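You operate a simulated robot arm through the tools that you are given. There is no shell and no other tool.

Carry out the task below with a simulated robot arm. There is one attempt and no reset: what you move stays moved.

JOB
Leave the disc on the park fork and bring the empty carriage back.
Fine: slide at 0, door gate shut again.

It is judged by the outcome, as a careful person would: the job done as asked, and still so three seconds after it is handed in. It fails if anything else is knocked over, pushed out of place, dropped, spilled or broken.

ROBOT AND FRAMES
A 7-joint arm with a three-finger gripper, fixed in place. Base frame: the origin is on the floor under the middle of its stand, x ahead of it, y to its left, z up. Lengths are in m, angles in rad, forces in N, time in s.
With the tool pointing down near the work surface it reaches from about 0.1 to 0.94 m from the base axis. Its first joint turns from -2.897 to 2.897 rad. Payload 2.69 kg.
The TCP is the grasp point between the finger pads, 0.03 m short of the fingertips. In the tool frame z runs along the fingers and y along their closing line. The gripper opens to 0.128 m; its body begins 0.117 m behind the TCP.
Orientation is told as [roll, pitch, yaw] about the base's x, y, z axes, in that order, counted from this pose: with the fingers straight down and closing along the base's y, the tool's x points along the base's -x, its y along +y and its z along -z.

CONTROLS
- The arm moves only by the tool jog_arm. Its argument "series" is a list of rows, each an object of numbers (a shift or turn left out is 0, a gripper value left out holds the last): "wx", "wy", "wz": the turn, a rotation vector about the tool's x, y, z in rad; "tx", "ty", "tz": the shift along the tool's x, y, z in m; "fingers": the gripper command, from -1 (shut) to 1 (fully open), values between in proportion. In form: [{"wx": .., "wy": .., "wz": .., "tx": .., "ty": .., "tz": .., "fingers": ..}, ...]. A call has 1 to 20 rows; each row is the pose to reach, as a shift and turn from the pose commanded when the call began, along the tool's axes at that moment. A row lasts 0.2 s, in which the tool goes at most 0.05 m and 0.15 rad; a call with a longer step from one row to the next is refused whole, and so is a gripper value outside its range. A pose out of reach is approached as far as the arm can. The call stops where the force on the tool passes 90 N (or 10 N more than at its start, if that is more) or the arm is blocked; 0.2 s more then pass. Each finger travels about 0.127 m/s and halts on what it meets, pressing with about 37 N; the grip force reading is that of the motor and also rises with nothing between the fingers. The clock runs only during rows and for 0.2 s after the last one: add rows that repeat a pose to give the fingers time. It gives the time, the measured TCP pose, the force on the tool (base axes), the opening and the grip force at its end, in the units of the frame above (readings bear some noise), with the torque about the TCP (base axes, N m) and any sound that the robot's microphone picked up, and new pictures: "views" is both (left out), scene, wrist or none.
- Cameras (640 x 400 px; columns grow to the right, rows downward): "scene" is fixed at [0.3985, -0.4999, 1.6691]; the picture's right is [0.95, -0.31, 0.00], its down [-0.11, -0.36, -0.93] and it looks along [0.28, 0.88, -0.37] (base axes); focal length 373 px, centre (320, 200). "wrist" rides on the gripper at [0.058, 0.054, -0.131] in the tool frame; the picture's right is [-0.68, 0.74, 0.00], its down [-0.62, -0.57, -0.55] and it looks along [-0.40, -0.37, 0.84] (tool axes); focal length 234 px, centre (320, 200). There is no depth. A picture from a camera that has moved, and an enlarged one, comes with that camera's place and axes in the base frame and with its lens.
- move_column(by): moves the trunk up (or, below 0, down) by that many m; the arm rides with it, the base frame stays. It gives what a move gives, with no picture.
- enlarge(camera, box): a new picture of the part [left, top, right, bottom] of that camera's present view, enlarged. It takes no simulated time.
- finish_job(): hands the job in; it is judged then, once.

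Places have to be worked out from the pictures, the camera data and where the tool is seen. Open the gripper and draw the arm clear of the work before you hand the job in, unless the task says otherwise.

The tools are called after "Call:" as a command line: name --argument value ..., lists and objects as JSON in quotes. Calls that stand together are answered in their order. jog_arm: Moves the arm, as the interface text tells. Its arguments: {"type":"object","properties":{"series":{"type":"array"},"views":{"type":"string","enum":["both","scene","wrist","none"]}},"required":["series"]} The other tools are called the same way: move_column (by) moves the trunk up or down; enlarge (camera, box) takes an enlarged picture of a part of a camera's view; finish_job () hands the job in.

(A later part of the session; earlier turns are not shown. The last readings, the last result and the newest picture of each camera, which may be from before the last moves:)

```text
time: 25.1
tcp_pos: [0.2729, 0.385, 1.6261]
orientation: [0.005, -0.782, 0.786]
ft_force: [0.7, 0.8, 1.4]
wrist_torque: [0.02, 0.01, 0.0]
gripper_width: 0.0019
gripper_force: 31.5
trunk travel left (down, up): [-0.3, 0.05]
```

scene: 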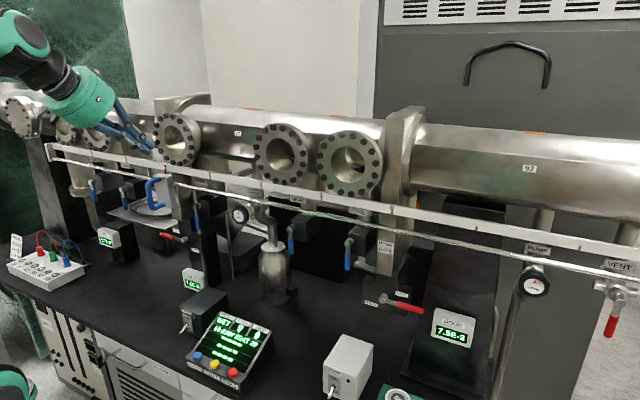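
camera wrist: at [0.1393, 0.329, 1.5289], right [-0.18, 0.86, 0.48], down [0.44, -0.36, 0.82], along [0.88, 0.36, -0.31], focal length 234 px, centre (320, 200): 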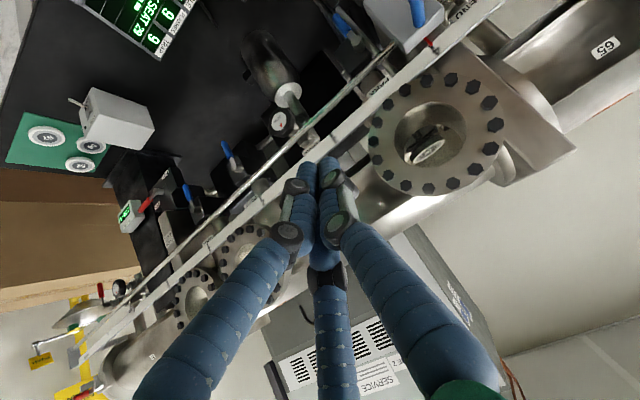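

Call:
jog_arm --series '[{"wx": 0.0226, "wy": -0.071, "wz": 0.0093, "tx": 0.0277, "ty": 0.0065, "tz": 0.0322, "fingers": -1}, {"wx": 0.0451, "wy": -0.142, "wz": 0.0187, "tx": 0.0554, "ty": 0.0129, "tz": 0.0644}, {"wx": 0.0677, "wy": -0.2129, "wz": 0.028, "tx": 0.0831, "ty": 0.0194, "tz": 0.0966}, {"wx": 0.0902, "wy": -0.2839, "wz": 0.0374, "tx": 0.1108, "ty": 0.0258, "tz": 0.1288}, {"wx": 0.1128, "wy": -0.3549, "wz": 0.0467, "tx": 0.1385, "ty": 0.0323, "tz": 0.161}, {"wx": 0.1354, "wy": -0.4259, "wz": 0.0561, "tx": 0.1663, "ty": 0.0387, "tz": 0.1933}, {"wx": 0.1579, "wy": -0.4969, "wz": 0.0654, "tx": 0.194, "ty": 0.0452, "tz": 0.2255}, {"wx": 0.1805, "wy": -0.5679, "wz": 0.0748, "tx": 0.2217, "ty": 0.0516, "tz": 0.2577}, {"wx": 0.203, "wy": -0.6388, "wz": 0.0841, "tx": 0.2494, "ty": 0.0581, "tz": 0.2899}, {"wx": 0.2256, "wy": -0.7098, "wz": 0.0935, "tx": 0.2771, "ty": 0.0645, "tz": 0.3221}, {"wx": 0.2482, "wy": -0.7808, "wz": 0.1028, "tx": 0.3048, "ty": 0.071, "tz": 0.3543}, {"wx": 0.2482, "wy": -0.7808, "wz": 0.1028, "tx": 0.3048, "ty": 0.071, "tz": 0.3543}]' --views "both"

```text
time: 27.2
tcp_pos: [0.2974, 0.4504, 1.3824]
orientation: [1.653, -1.313, -1.171]
ft_force: [0.3, 0.6, 0.3]
wrist_torque: [0.02, -0.03, 0.01]
gripper_width: 0.0019
gripper_force: 31.3
trunk travel left (down, up): [-0.3, 0.05]
stopped in row 10: the arm was blocked; the commanded pose is now the measured one
camera wrist: at [0.1498, 0.4514, 1.3367], right [-0.26, 0.47, 0.84], down [-0.17, -0.88, 0.44], along [0.95, -0.03, 0.31], focal length 234 px, centre (320, 200)
```

scene: 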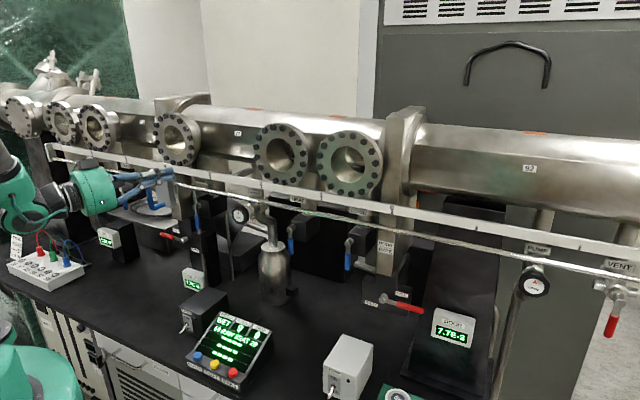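
wrist: 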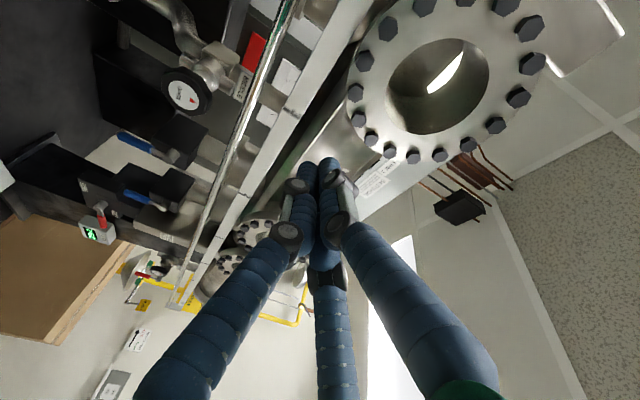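

The arm ran into a wrist roll limit (the hand came out rolled 15°), not an obstacle. I roll the hand the permitted way by about 165°, which puts the camera above the fingers and well inside the joint range.

Call:
jog_arm --series '[{"wz": 0.144}, {"wz": 0.288}, {"wz": 0.432}, {"wz": 0.576}, {"wz": 0.72}, {"wz": 0.864}, {"wz": 1.008}, {"wz": 1.152}, {"wz": 1.296}, {"wz": 1.44}, {"wz": 1.584}, {"wz": 1.728}, {"wz": 1.872}, {"wz": 2.016}, {"wz": 2.16}, {"wz": 2.304}, {"wz": 2.448}, {"wz": 2.592}, {"wz": 2.736}, {"wz": 2.88}]' --views "both"

```text
time: 31.4
tcp_pos: [0.2944, 0.453, 1.3843]
orientation: [3.135, 1.547, 0.477]
ft_force: [-0.1, 1.0, -0.5]
wrist_torque: [-0.01, -0.02, 0.02]
gripper_width: 0.0021
gripper_force: 31.6
trunk travel left (down, up): [-0.3, 0.05]
camera wrist: at [0.2014, 0.345, 1.4395], right [0.36, -0.65, -0.68], down [-0.74, 0.25, -0.63], along [0.58, 0.72, -0.39], focal length 234 px, centre (320, 200)
```

scene: 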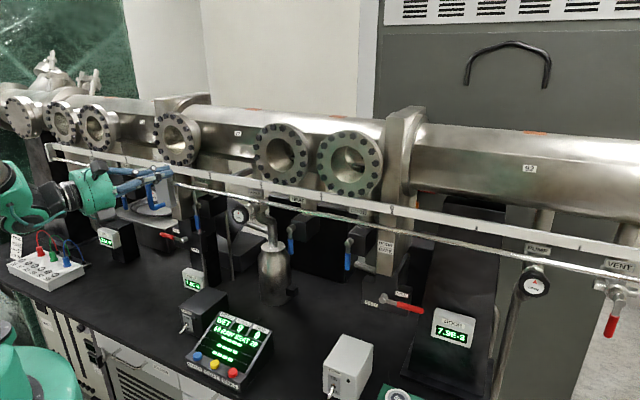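
wrist: 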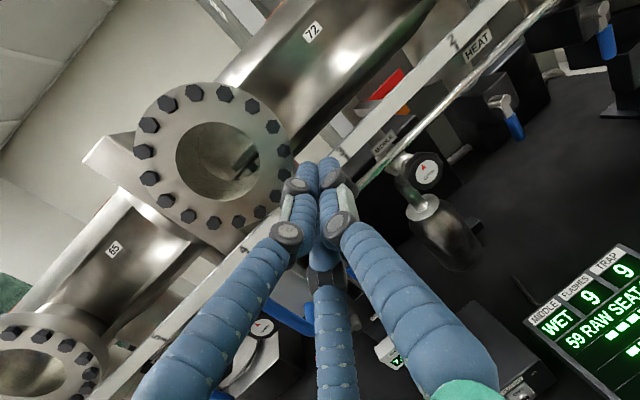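

The hand is now level with the camera above it. I turn it to face the apparatus squarely and descend to the PARK lever's height, still in front of everything.

Call:
jog_arm --series '[{"wx": 0.061, "tx": -0.0448, "ty": -0.0078, "tz": -0.0004}, {"wx": 0.122, "tx": -0.0896, "ty": -0.0157, "tz": -0.0008}, {"wx": 0.184, "tx": -0.1344, "ty": -0.0235, "tz": -0.0011}, {"wx": 0.245, "tx": -0.1792, "ty": -0.0314, "tz": -0.0015}, {"wx": 0.306, "tx": -0.224, "ty": -0.0392, "tz": -0.0019}, {"wx": 0.306, "tx": -0.224, "ty": -0.0392, "tz": -0.0019}]' --views "both"

```text
time: 32.8
tcp_pos: [0.2764, 0.4917, 1.1673]
orientation: [2.205, 1.546, -0.149]
ft_force: [0.6, -0.3, -0.4]
wrist_torque: [0.01, -0.02, 0.01]
gripper_width: 0.002
gripper_force: 31.7
out of reach, approached as far as the arm can: row 5, 6
trunk travel left (down, up): [-0.3, 0.05]
camera wrist: at [0.219, 0.3631, 1.2248], right [0.54, -0.52, -0.66], down [-0.77, 0.01, -0.63], along [0.34, 0.85, -0.4], focal length 234 px, centre (320, 200)
```

scene: 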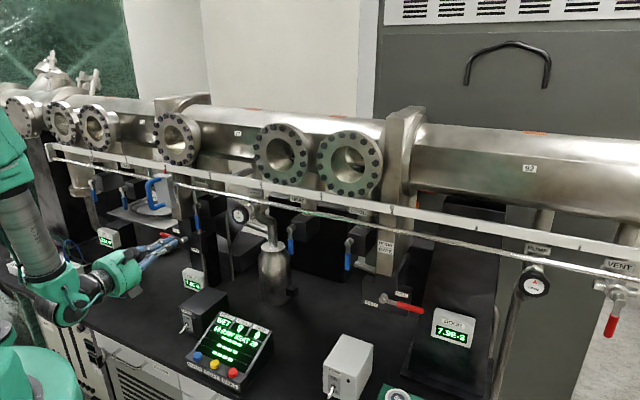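
wrist: 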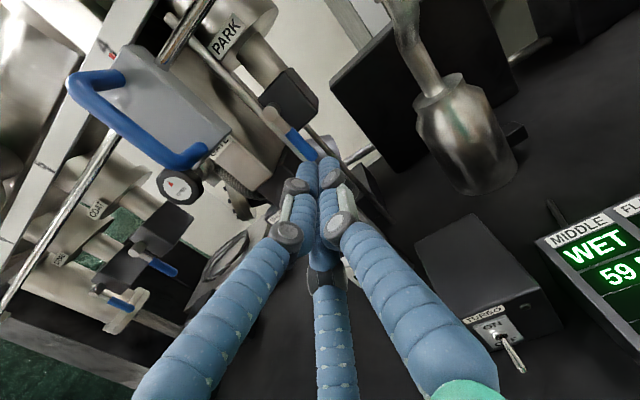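

The tool is level, pointing straight at the apparatus below the rail. I zoom in on the PARK lever and its surroundings.

Call:
enlarge --camera "wrist" --box '[220, 60, 380, 200]'

Call:
enlarge --camera "scene" --box '[140, 170, 260, 260]'

```text
2.86 times, centred on (300, 130) of wrist
camera zoom: at [0.219, 0.3631, 1.2248], right [0.54, -0.52, -0.66], down [-0.77, 0.01, -0.63], along [0.34, 0.85, -0.4], focal length 669 px, centre (377, 400)
```

zoom: 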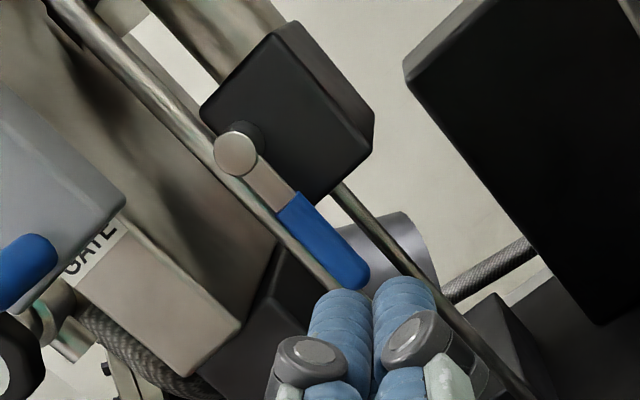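

```text
4.44 times, centred on (200, 215) of scene
camera zoom: at [0.3985, -0.4999, 1.6691], right [0.95, -0.31, 0.0], down [-0.11, -0.36, -0.93], along [0.28, 0.88, -0.37], focal length 1656 px, centre (853, 133)
```

zoom: 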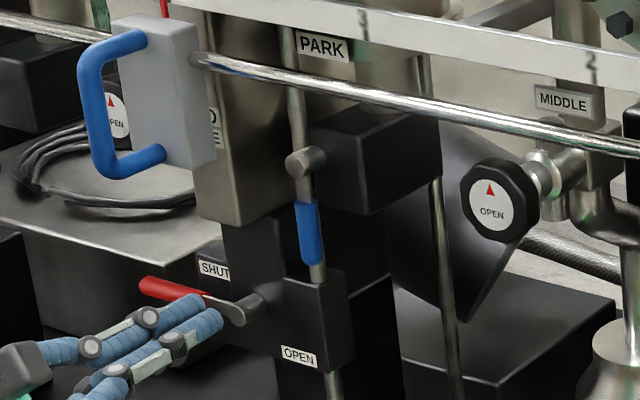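

The lever pivots near (s -0.185, n 0.688, z 1.222) with its tip at z≈1.15, and the END gate column stands 3 cm to its left, so I will grip the lever rather than push it. I open half and line up in front of it.

Call:
jog_arm --series '[{"ty": -0.0175, "tz": 0.02, "tx": 0.006, "fingers": 0}, {"ty": -0.035, "tz": 0.04, "tx": 0.012, "fingers": 0}, {"ty": -0.035, "tz": 0.06, "tx": 0.012, "fingers": 0}, {"ty": -0.035, "tz": 0.06, "tx": 0.012, "fingers": 0}]' --views "both"

Call:
enlarge --camera "wrist" --box '[220, 60, 420, 220]'

Call:
enlarge --camera "scene" --box '[140, 170, 260, 260]'

```text
time: 33.8
tcp_pos: [0.2931, 0.5591, 1.1807]
orientation: [2.637, 1.551, 0.285]
ft_force: [0.0, -0.6, -0.1]
wrist_torque: [0.02, -0.01, 0.03]
gripper_width: 0.0642
gripper_force: 0.0
trunk travel left (down, up): [-0.3, 0.05]
camera wrist: at [0.238, 0.4297, 1.2373], right [0.54, -0.51, -0.67], down [-0.78, 0.01, -0.63], along [0.33, 0.86, -0.39], focal length 234 px, centre (320, 200)
```

scene: 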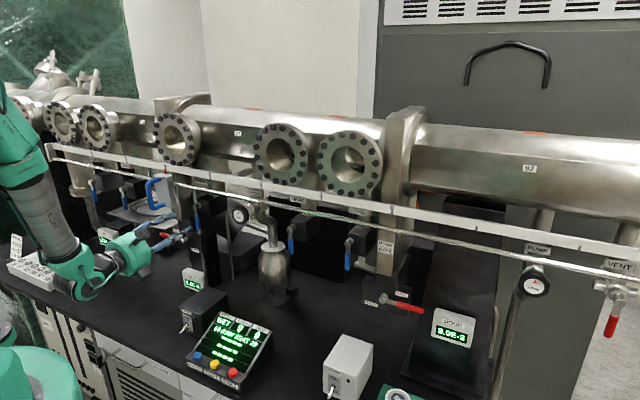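
wrist: 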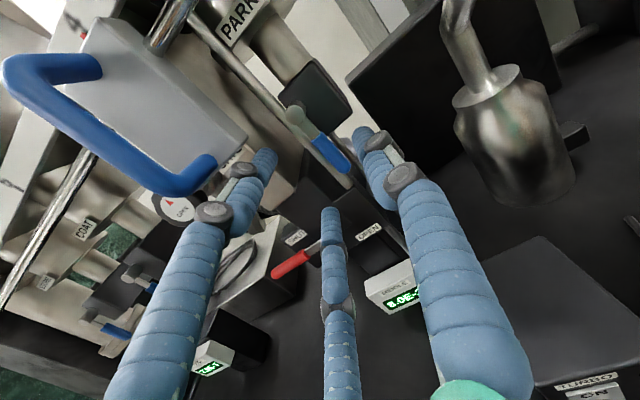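

```text
2.50 times, centred on (320, 140) of wrist
camera zoom: at [0.238, 0.4297, 1.2373], right [0.54, -0.51, -0.67], down [-0.78, 0.01, -0.63], along [0.33, 0.86, -0.39], focal length 585 px, centre (320, 350)
```

zoom: 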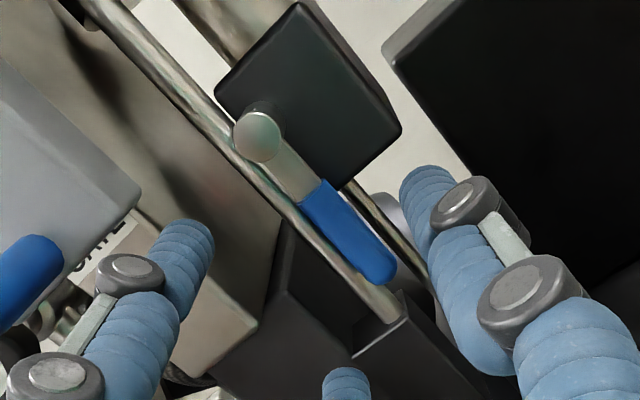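

```text
4.44 times, centred on (200, 215) of scene
camera zoom: at [0.3985, -0.4999, 1.6691], right [0.95, -0.31, 0.0], down [-0.11, -0.36, -0.93], along [0.28, 0.88, -0.37], focal length 1656 px, centre (853, 133)
```

zoom: 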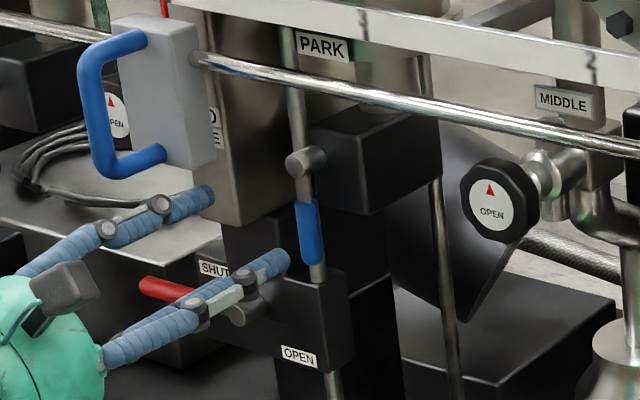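

The lever is between the thumb and the two fingers, with about 1 cm of clearance to the END column. I trim the position a few millimetres and move forward around the lever.

Call:
jog_arm --series '[{"ty": -0.005, "tx": -0.008, "fingers": 0}, {"ty": -0.005, "tx": -0.008, "tz": 0.022}, {"ty": -0.005, "tx": -0.008, "tz": 0.044}, {"ty": -0.005, "tx": -0.008, "tz": 0.064}]' --views "both"

Call:
enlarge --camera "wrist" --box '[220, 60, 420, 220]'

Call:
enlarge --camera "scene" --box '[140, 170, 260, 260]'

```text
time: 34.8
tcp_pos: [0.3365, 0.6074, 1.1734]
orientation: [2.617, 1.548, 0.266]
ft_force: [0.0, 0.1, -0.2]
wrist_torque: [0.01, 0.01, 0.01]
gripper_width: 0.0641
gripper_force: 0.0
trunk travel left (down, up): [-0.3, 0.05]
camera wrist: at [0.28, 0.4781, 1.2306], right [0.54, -0.52, -0.67], down [-0.77, 0.01, -0.63], along [0.33, 0.86, -0.39], focal length 234 px, centre (320, 200)
```

scene: 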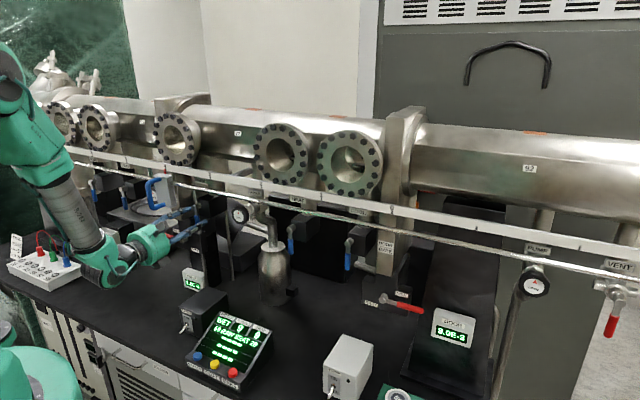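
wrist: 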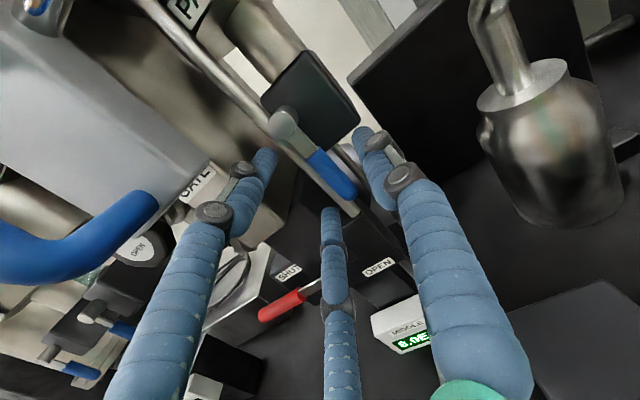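

```text
2.50 times, centred on (320, 140) of wrist
camera zoom: at [0.28, 0.4781, 1.2306], right [0.54, -0.52, -0.67], down [-0.77, 0.01, -0.63], along [0.33, 0.86, -0.39], focal length 585 px, centre (320, 350)
```

zoom: 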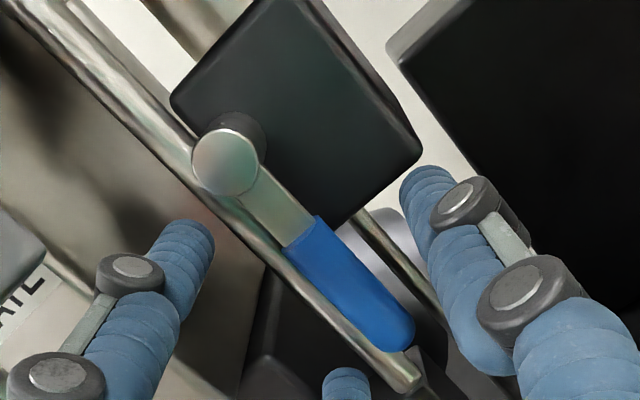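

```text
4.44 times, centred on (200, 215) of scene
camera zoom: at [0.3985, -0.4999, 1.6691], right [0.95, -0.31, 0.0], down [-0.11, -0.36, -0.93], along [0.28, 0.88, -0.37], focal length 1656 px, centre (853, 133)
```

zoom: 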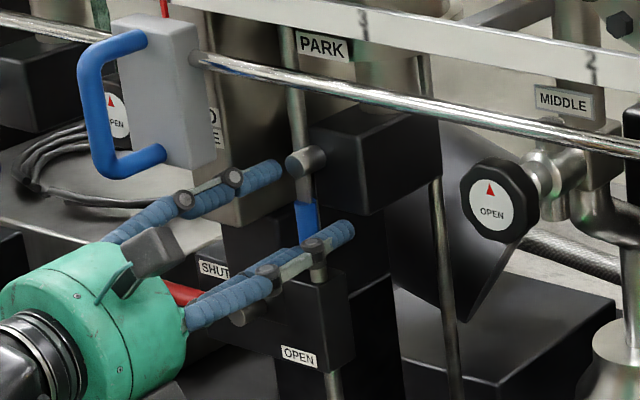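

The fingers straddle the lever without contact. I close the gripper on it, shifting a few millimetres right so it centres.

Call:
jog_arm --series '[{"ty": 0.002, "fingers": -0.5}, {"ty": 0.005, "fingers": -1}, {"ty": 0.005, "fingers": -1}, {"ty": 0.005, "fingers": -1}]' --views "both"

Call:
enlarge --camera "wrist" --box '[220, 60, 420, 220]'

Call:
enlarge --camera "scene" --box '[140, 170, 260, 260]'

```text
time: 35.8
tcp_pos: [0.3386, 0.6059, 1.1737]
orientation: [2.577, 1.55, 0.227]
ft_force: [-15.1, 12.7, -1.9]
wrist_torque: [-0.71, -0.41, 0.52]
gripper_width: 0.024
gripper_force: 44.6
trunk travel left (down, up): [-0.3, 0.05]
camera wrist: at [0.2822, 0.4765, 1.2305], right [0.54, -0.51, -0.67], down [-0.77, 0.01, -0.63], along [0.33, 0.86, -0.39], focal length 234 px, centre (320, 200)
```

scene: 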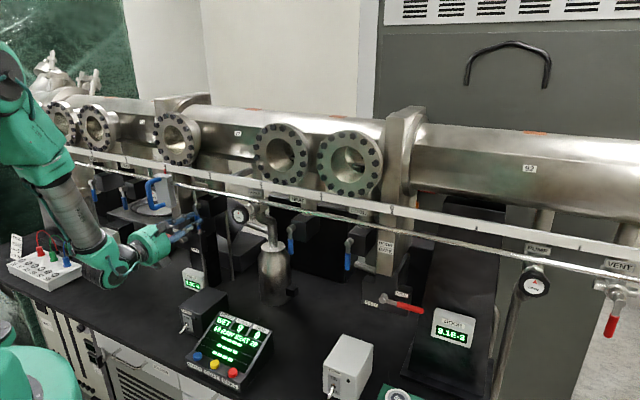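
wrist: 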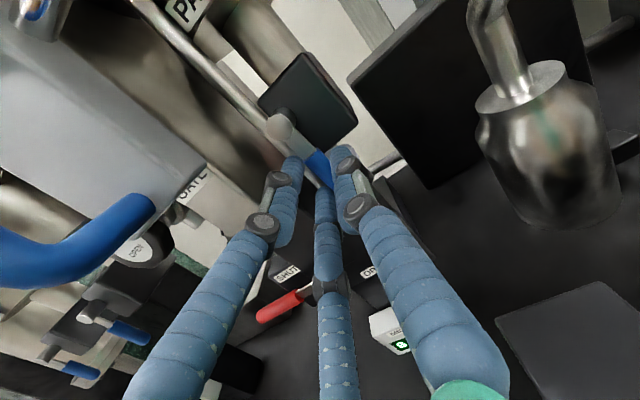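

```text
2.50 times, centred on (320, 140) of wrist
camera zoom: at [0.2822, 0.4765, 1.2305], right [0.54, -0.51, -0.67], down [-0.77, 0.01, -0.63], along [0.33, 0.86, -0.39], focal length 585 px, centre (320, 350)
```

zoom: 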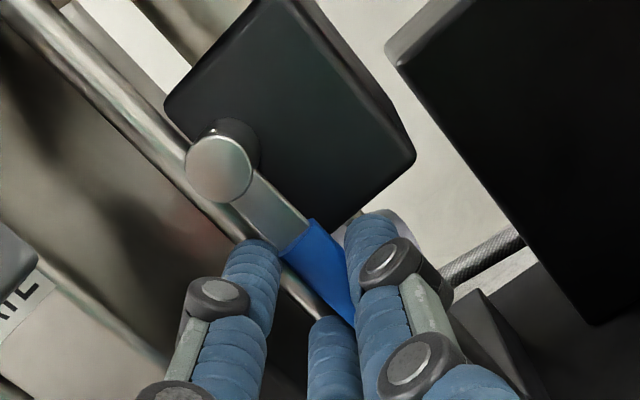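

```text
4.44 times, centred on (200, 215) of scene
camera zoom: at [0.3985, -0.4999, 1.6691], right [0.95, -0.31, 0.0], down [-0.11, -0.36, -0.93], along [0.28, 0.88, -0.37], focal length 1656 px, centre (853, 133)
```

zoom: 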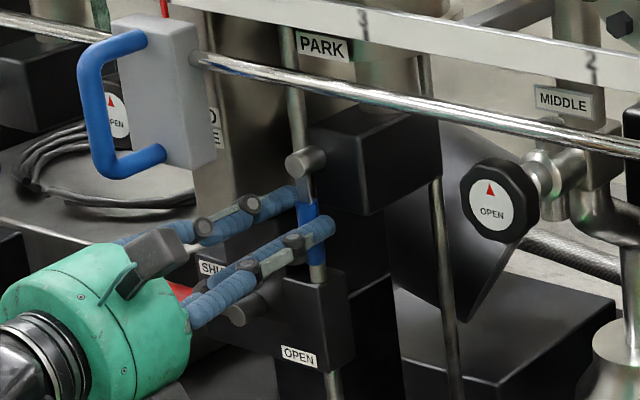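

The lever is gripped (width 0.024). I test turning it gently counter-clockwise (tip toward +s), the same sense as the gate levers, by a small angle.

Call:
jog_arm --series '[{"wz": -0.08, "ty": 0.0038, "tx": 0.0002, "fingers": -1}, {"wz": -0.16, "ty": 0.0077, "tx": 0.0006}]' --views "both"

Call:
enlarge --camera "wrist" --box '[220, 60, 420, 220]'

Call:
enlarge --camera "scene" --box '[140, 170, 260, 260]'

```text
time: 36.4
tcp_pos: [0.3422, 0.6007, 1.1728]
orientation: [1.678, 1.397, -0.674]
ft_force: [-24.8, 19.4, -5.7]
wrist_torque: [-1.17, -0.64, 0.79]
gripper_width: 0.0239
gripper_force: 44.4
trunk travel left (down, up): [-0.3, 0.05]
camera wrist: at [0.2799, 0.4786, 1.2383], right [0.61, -0.59, -0.54], down [-0.7, -0.06, -0.71], along [0.38, 0.81, -0.45], focal length 234 px, centre (320, 200)
```

scene: 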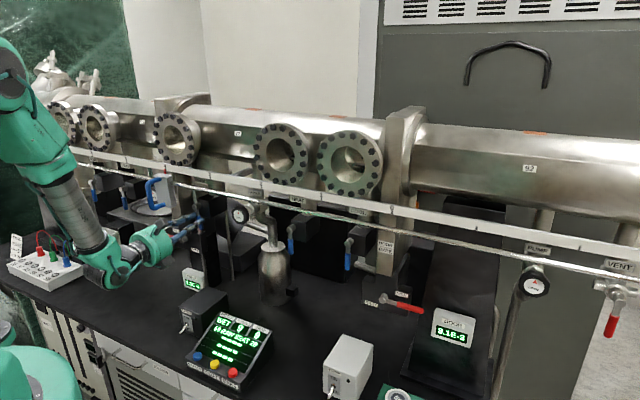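
wrist: 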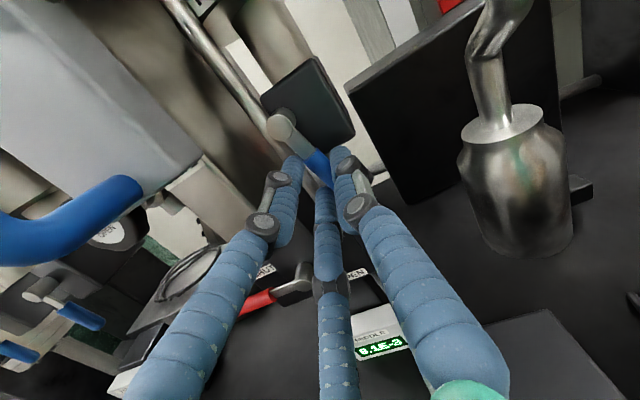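

```text
2.50 times, centred on (320, 140) of wrist
camera zoom: at [0.2799, 0.4786, 1.2383], right [0.61, -0.59, -0.54], down [-0.7, -0.06, -0.71], along [0.38, 0.81, -0.45], focal length 585 px, centre (320, 350)
```

zoom: 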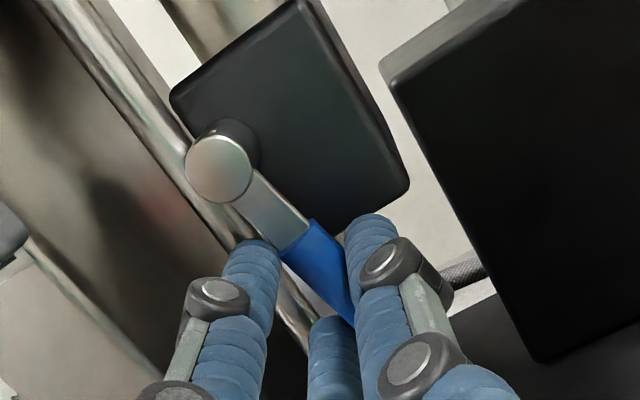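

```text
4.44 times, centred on (200, 215) of scene
camera zoom: at [0.3985, -0.4999, 1.6691], right [0.95, -0.31, 0.0], down [-0.11, -0.36, -0.93], along [0.28, 0.88, -0.37], focal length 1656 px, centre (853, 133)
```

zoom: 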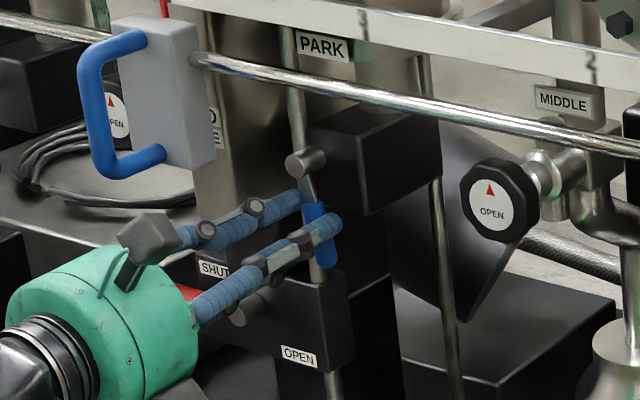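

The lever turns counter-clockwise with the hand. I continue the arc about its pivot in small steps.

Call:
jog_arm --series '[{"wz": -0.14, "ty": 0.0067, "tx": 0.0005, "fingers": -1}, {"wz": -0.28, "ty": 0.0133, "tx": 0.0019}, {"wz": -0.42, "ty": 0.0196, "tx": 0.0042}, {"wz": -0.56, "ty": 0.0255, "tx": 0.0073}]' --views "both"

Call:
enlarge --camera "wrist" --box '[220, 60, 420, 220]'

Call:
enlarge --camera "scene" --box '[140, 170, 260, 260]'

```text
time: 37.4
tcp_pos: [0.3595, 0.5839, 1.1827]
orientation: [1.593, 0.834, -0.765]
ft_force: [-25.1, 29.5, -27.4]
wrist_torque: [-1.53, -1.32, 1.45]
gripper_width: 0.0243
gripper_force: 44.8
trunk travel left (down, up): [-0.3, 0.05]
camera wrist: at [0.2665, 0.4916, 1.2605], right [0.71, -0.7, -0.01], down [-0.38, -0.38, -0.84], along [0.59, 0.6, -0.54], focal length 234 px, centre (320, 200)
```

scene: 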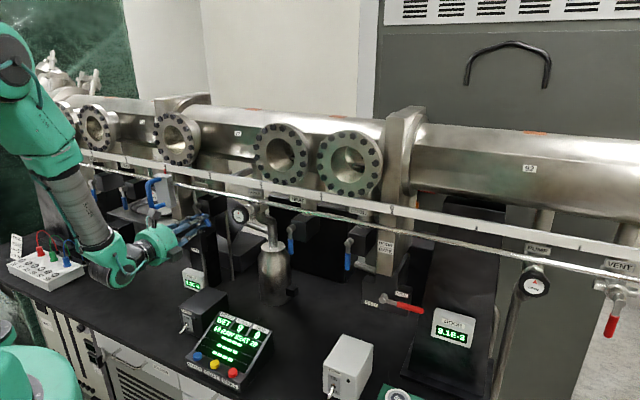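
wrist: 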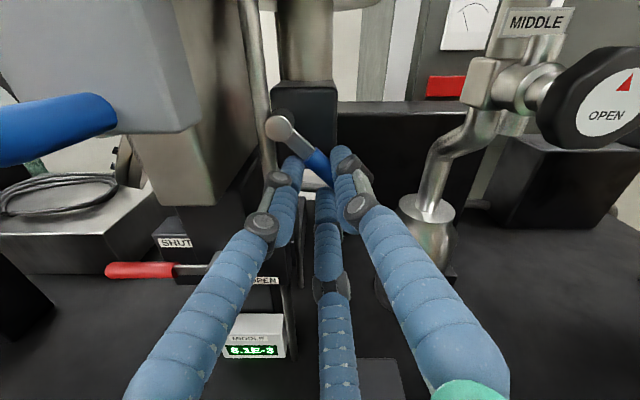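

```text
2.50 times, centred on (320, 140) of wrist
camera zoom: at [0.2665, 0.4916, 1.2605], right [0.71, -0.7, -0.01], down [-0.38, -0.38, -0.84], along [0.59, 0.6, -0.54], focal length 585 px, centre (320, 350)
```

zoom: 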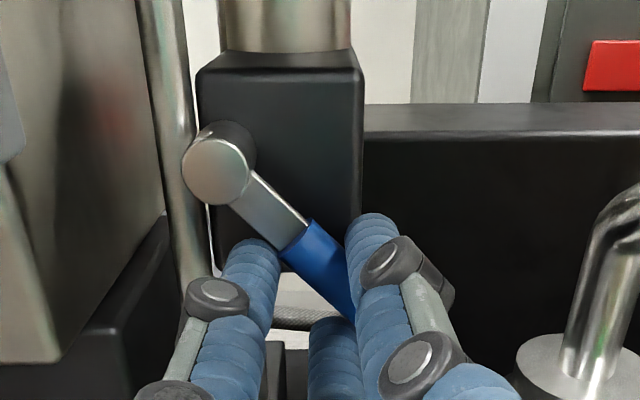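

```text
4.44 times, centred on (200, 215) of scene
camera zoom: at [0.3985, -0.4999, 1.6691], right [0.95, -0.31, 0.0], down [-0.11, -0.36, -0.93], along [0.28, 0.88, -0.37], focal length 1656 px, centre (853, 133)
```

zoom: 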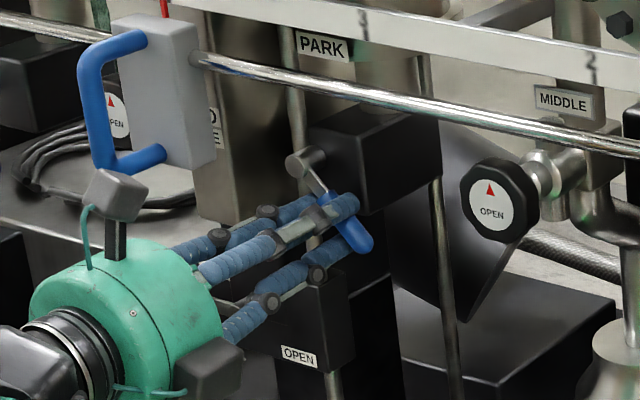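

The lever is at about 42°, with resistance growing moderately (≈47 N tangential). I continue in smaller steps and watch the force.

Call:
jog_arm --series '[{"wz": -0.1, "ty": 0.0048, "tx": 0.0002, "fingers": -1}, {"wz": -0.2, "ty": 0.0095, "tx": 0.001}, {"wz": -0.3, "ty": 0.0142, "tx": 0.0021}]' --views "both"

Call:
enlarge --camera "scene" --box '[140, 170, 260, 260]'

```text
time: 38.2
tcp_pos: [0.3655, 0.5768, 1.1941]
orientation: [1.587, 0.534, -0.774]
ft_force: [-23.6, 20.2, -41.7]
wrist_torque: [-2.04, -1.14, 1.46]
gripper_width: 0.0254
gripper_force: 44.8
trunk travel left (down, up): [-0.3, 0.05]
camera wrist: at [0.257, 0.5011, 1.2679], right [0.68, -0.68, 0.29], down [-0.21, -0.55, -0.81], along [0.71, 0.49, -0.51], focal length 234 px, centre (320, 200)
```

scene: 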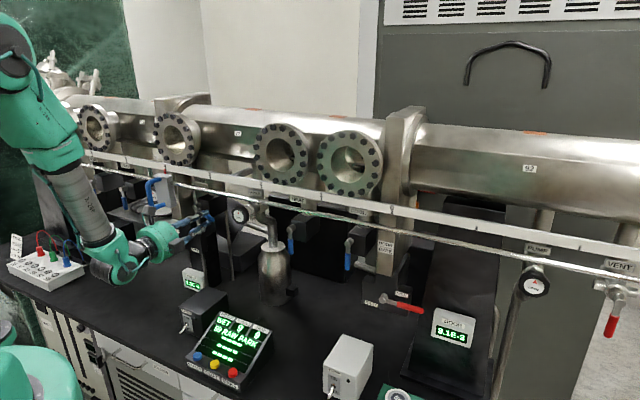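
wrist: 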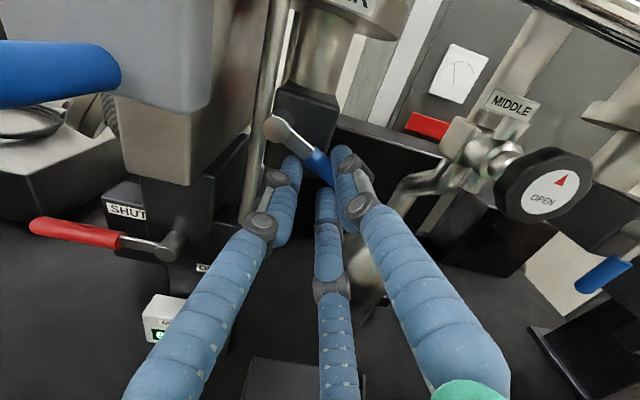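

```text
4.44 times, centred on (200, 215) of scene
camera zoom: at [0.3985, -0.4999, 1.6691], right [0.95, -0.31, 0.0], down [-0.11, -0.36, -0.93], along [0.28, 0.88, -0.37], focal length 1656 px, centre (853, 133)
```

zoom: 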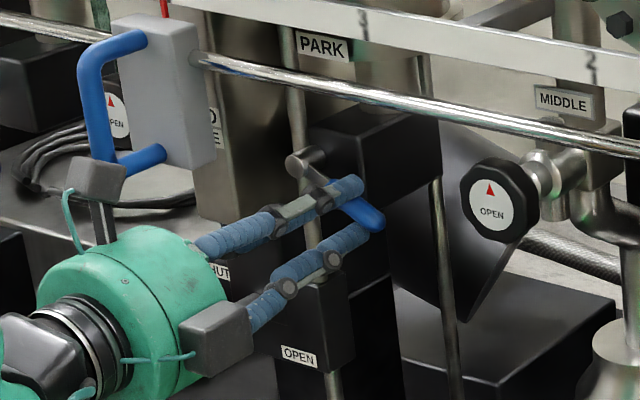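

Call:
enlarge --camera "scene" --box '[180, 300, 280, 390]'

Call:
enlarge --camera "wrist" --box '[220, 60, 420, 220]'

```text
4.44 times, centred on (230, 345) of scene
camera zoom: at [0.3985, -0.4999, 1.6691], right [0.95, -0.31, 0.0], down [-0.11, -0.36, -0.93], along [0.28, 0.88, -0.37], focal length 1656 px, centre (720, -444)
```

zoom: 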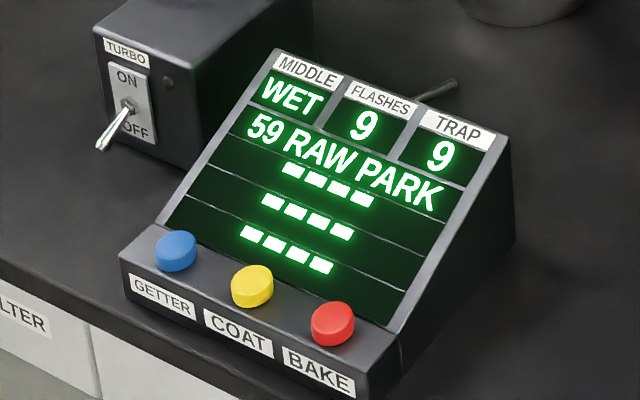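

```text
2.50 times, centred on (320, 140) of wrist
camera zoom: at [0.257, 0.5011, 1.2679], right [0.68, -0.68, 0.29], down [-0.21, -0.55, -0.81], along [0.71, 0.49, -0.51], focal length 585 px, centre (320, 350)
```

zoom: 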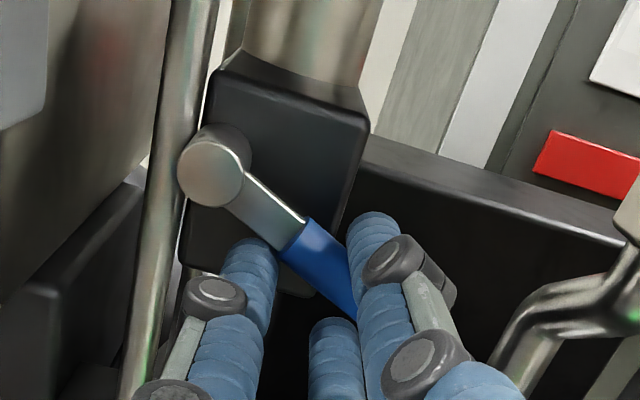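

The panel now reads "59 RAW PARK": the fork has picked up the disc. I continue raising the lever to its end so the disc is fully clear of the carriage.

Call:
jog_arm --series '[{"wz": -0.1, "ty": 0.0048, "tx": 0.0002, "fingers": -1}, {"wz": -0.2, "ty": 0.0095, "tx": 0.001}, {"wz": -0.3, "ty": 0.0142, "tx": 0.0021}]' --views "both"

Call:
enlarge --camera "scene" --box '[140, 170, 260, 260]'

Call:
enlarge --camera "wrist" --box '[220, 60, 420, 220]'

```text
time: 39.0
tcp_pos: [0.3713, 0.5724, 1.2071]
orientation: [1.584, 0.236, -0.778]
ft_force: [-14.7, 14.8, -50.4]
wrist_torque: [-2.43, -0.84, 1.17]
gripper_width: 0.0261
gripper_force: 45.7
trunk travel left (down, up): [-0.3, 0.05]
camera wrist: at [0.2461, 0.5121, 1.2712], right [0.58, -0.59, 0.56], down [-0.05, -0.71, -0.7], along [0.81, 0.38, -0.45], focal length 234 px, centre (320, 200)
```

scene: 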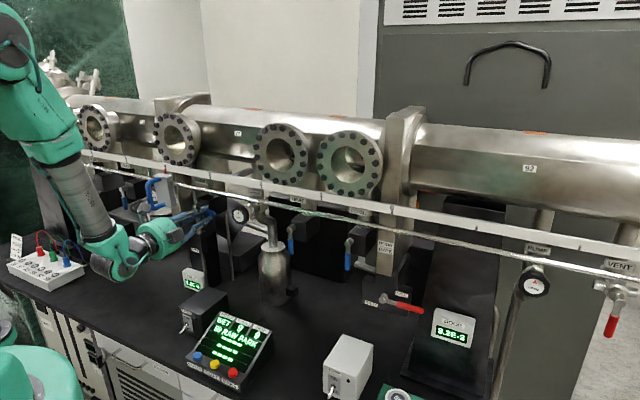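
wrist: 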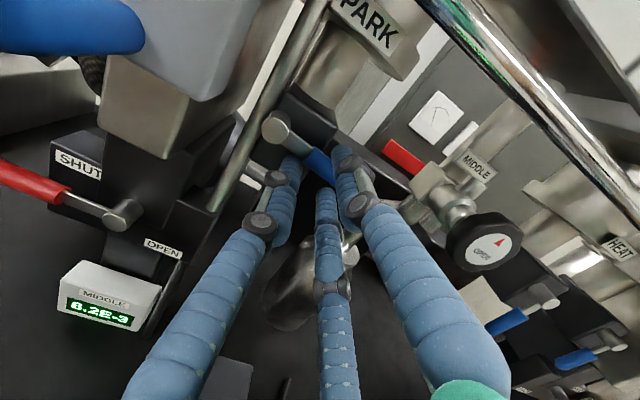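

```text
4.44 times, centred on (200, 215) of scene
camera zoom: at [0.3985, -0.4999, 1.6691], right [0.95, -0.31, 0.0], down [-0.11, -0.36, -0.93], along [0.28, 0.88, -0.37], focal length 1656 px, centre (853, 133)
```

zoom: 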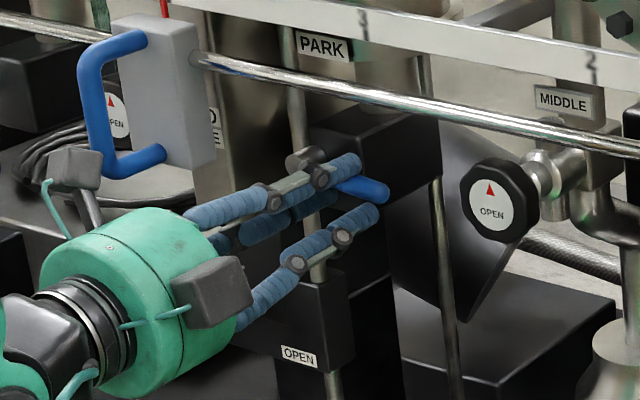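

```text
2.50 times, centred on (320, 140) of wrist
camera zoom: at [0.2461, 0.5121, 1.2712], right [0.58, -0.59, 0.56], down [-0.05, -0.71, -0.7], along [0.81, 0.38, -0.45], focal length 585 px, centre (320, 350)
```

zoom: 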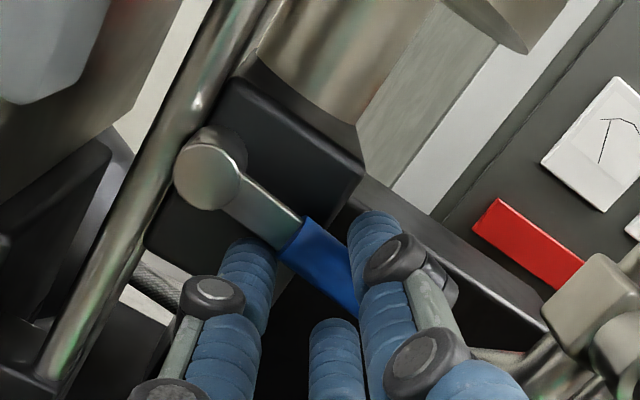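

Call:
jog_arm --series '[{"wz": -0.09, "ty": 0.0043, "tx": 0.0002, "fingers": -1}, {"wz": -0.17, "ty": 0.0081, "tx": 0.0007}, {"wz": -0.25, "ty": 0.0119, "tx": 0.0015}]' --views "both"

Call:
enlarge --camera "scene" --box '[140, 170, 260, 260]'

Call:
enlarge --camera "wrist" --box '[220, 60, 420, 220]'

```text
time: 39.8
tcp_pos: [0.3705, 0.5721, 1.2144]
orientation: [1.575, -0.015, -0.779]
ft_force: [-15.4, 24.2, -74.0]
wrist_torque: [-1.65, 1.06, 1.15]
gripper_width: 0.0242
gripper_force: 44.8
trunk travel left (down, up): [-0.3, 0.05]
camera wrist: at [0.2363, 0.5226, 1.2666], right [0.47, -0.47, 0.75], down [0.06, -0.83, -0.56], along [0.88, 0.31, -0.36], focal length 234 px, centre (320, 200)
```

scene: 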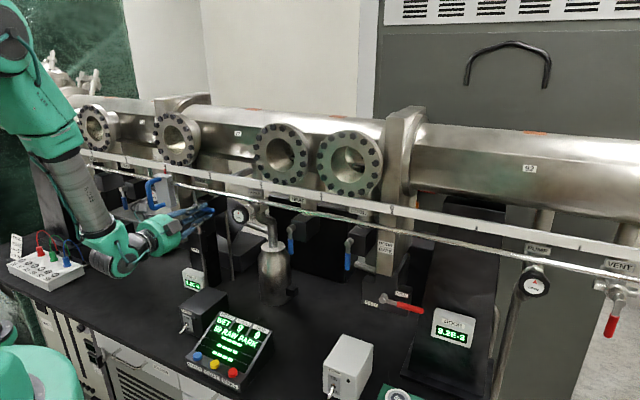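
wrist: 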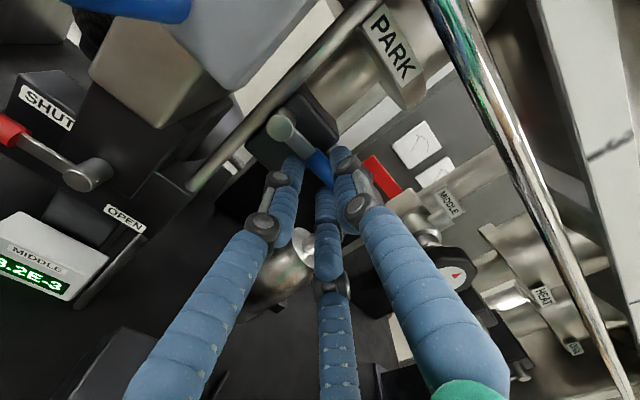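

```text
4.44 times, centred on (200, 215) of scene
camera zoom: at [0.3985, -0.4999, 1.6691], right [0.95, -0.31, 0.0], down [-0.11, -0.36, -0.93], along [0.28, 0.88, -0.37], focal length 1656 px, centre (853, 133)
```

zoom: 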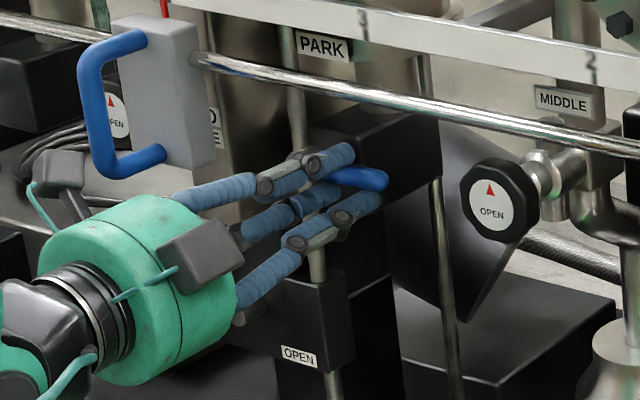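

```text
2.50 times, centred on (320, 140) of wrist
camera zoom: at [0.2363, 0.5226, 1.2666], right [0.47, -0.47, 0.75], down [0.06, -0.83, -0.56], along [0.88, 0.31, -0.36], focal length 585 px, centre (320, 350)
```

zoom: 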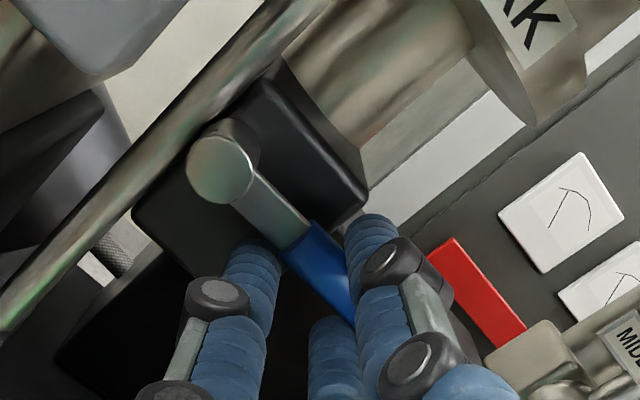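

The lever is horizontal at its stop (74 N resisting). I relieve the push a few millimetres while still holding, to see whether the lever stays put.

Call:
jog_arm --series '[{"ty": -0.004, "wz": 0.02, "fingers": -1}, {"ty": -0.007, "wz": 0.03}]' --views "scene"

Call:
enlarge --camera "scene" --box '[140, 170, 260, 260]'

```text
time: 40.4
tcp_pos: [0.3712, 0.5728, 1.2138]
orientation: [1.585, 0.018, -0.78]
ft_force: [-27.7, 12.1, -50.7]
wrist_torque: [-1.98, -0.04, 0.57]
gripper_width: 0.024
gripper_force: 45.3
trunk travel left (down, up): [-0.3, 0.05]
```

scene: 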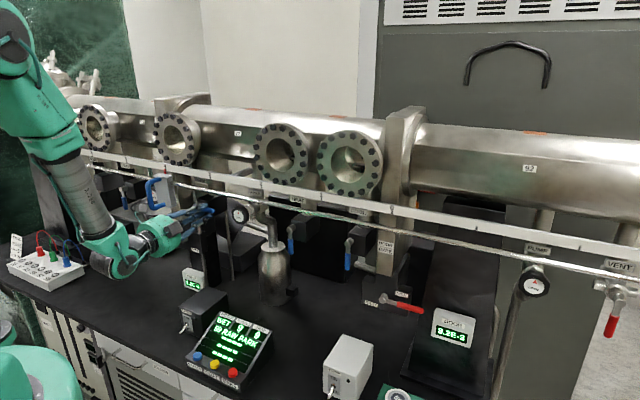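

```text
4.44 times, centred on (200, 215) of scene
camera zoom: at [0.3985, -0.4999, 1.6691], right [0.95, -0.31, 0.0], down [-0.11, -0.36, -0.93], along [0.28, 0.88, -0.37], focal length 1656 px, centre (853, 133)
```

zoom: 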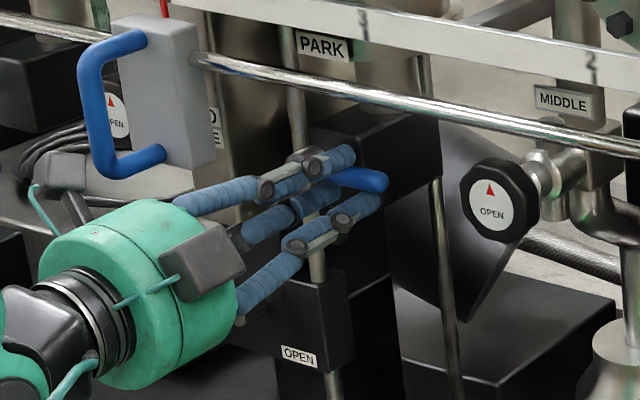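

Call:
jog_arm --series '[{"ty": -0.004, "fingers": -1}, {"ty": -0.007}]' --views "none"

```text
time: 41.0
tcp_pos: [0.3712, 0.5731, 1.2115]
orientation: [1.595, 0.022, -0.781]
ft_force: [-29.3, 3.1, -14.1]
wrist_torque: [-0.68, -0.3, 0.74]
gripper_width: 0.0238
gripper_force: 45.1
trunk travel left (down, up): [-0.3, 0.05]
```

The lever holds its position as the load comes off (14 N left). I open the fingers and back straight out.

Call:
jog_arm --series '[{"fingers": 0}, {"fingers": 0}, {"fingers": 0, "tz": -0.015}, {"tz": -0.045}, {"tz": -0.08}, {"tz": -0.105}]' --views "both"

Call:
enlarge --camera "scene" --box '[140, 170, 260, 260]'

Call:
enlarge --camera "scene" --box '[180, 300, 280, 390]'

```text
time: 42.4
tcp_pos: [0.2974, 0.4957, 1.2072]
orientation: [1.589, 0.021, -0.782]
ft_force: [-0.6, 0.1, 0.1]
wrist_torque: [0.03, 0.01, -0.01]
gripper_width: 0.064
gripper_force: 0.1
trunk travel left (down, up): [-0.3, 0.05]
camera wrist: at [0.1634, 0.4438, 1.2589], right [0.48, -0.5, 0.72], down [0.05, -0.81, -0.59], along [0.88, 0.32, -0.36], focal length 234 px, centre (320, 200)
```

scene: 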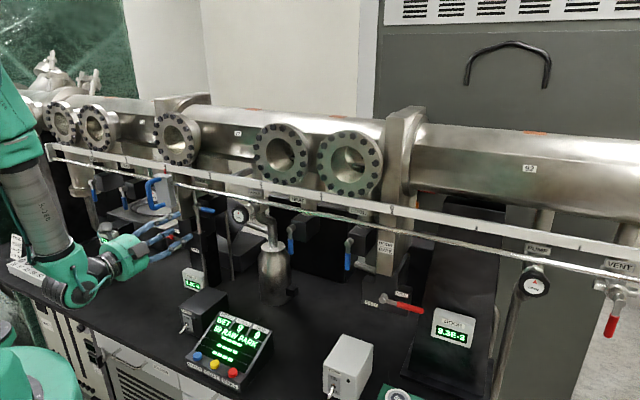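
wrist: 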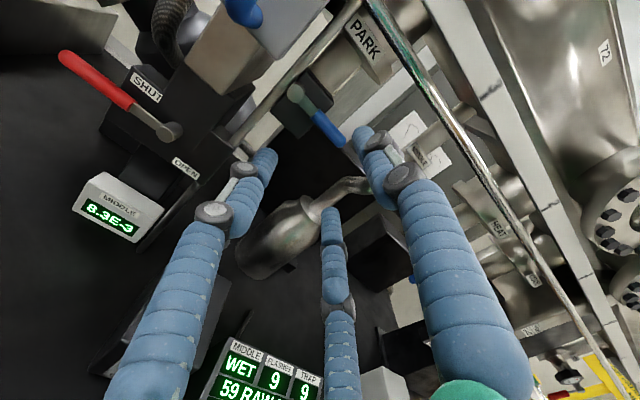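

```text
4.44 times, centred on (200, 215) of scene
camera zoom: at [0.3985, -0.4999, 1.6691], right [0.95, -0.31, 0.0], down [-0.11, -0.36, -0.93], along [0.28, 0.88, -0.37], focal length 1656 px, centre (853, 133)
```

zoom: 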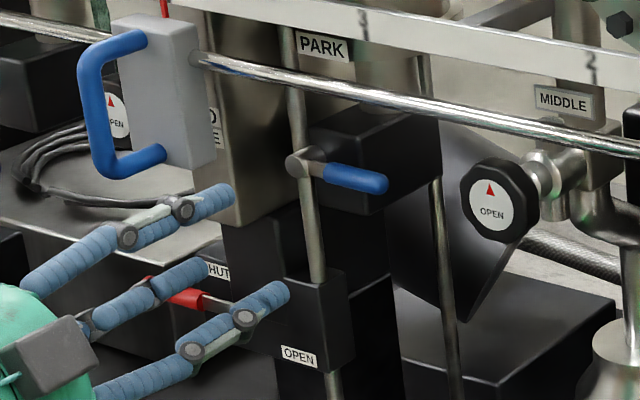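

```text
4.44 times, centred on (230, 345) of scene
camera zoom: at [0.3985, -0.4999, 1.6691], right [0.95, -0.31, 0.0], down [-0.11, -0.36, -0.93], along [0.28, 0.88, -0.37], focal length 1656 px, centre (720, -444)
```

zoom: 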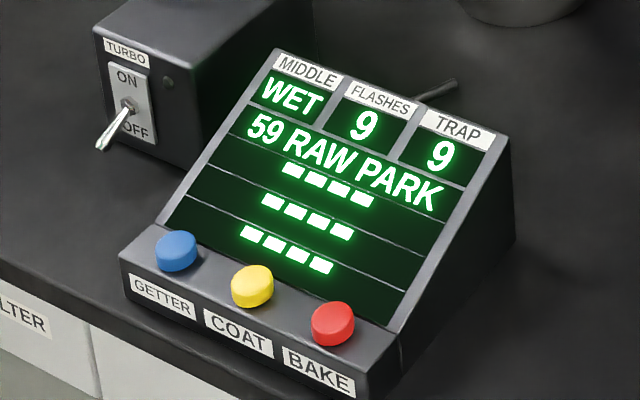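

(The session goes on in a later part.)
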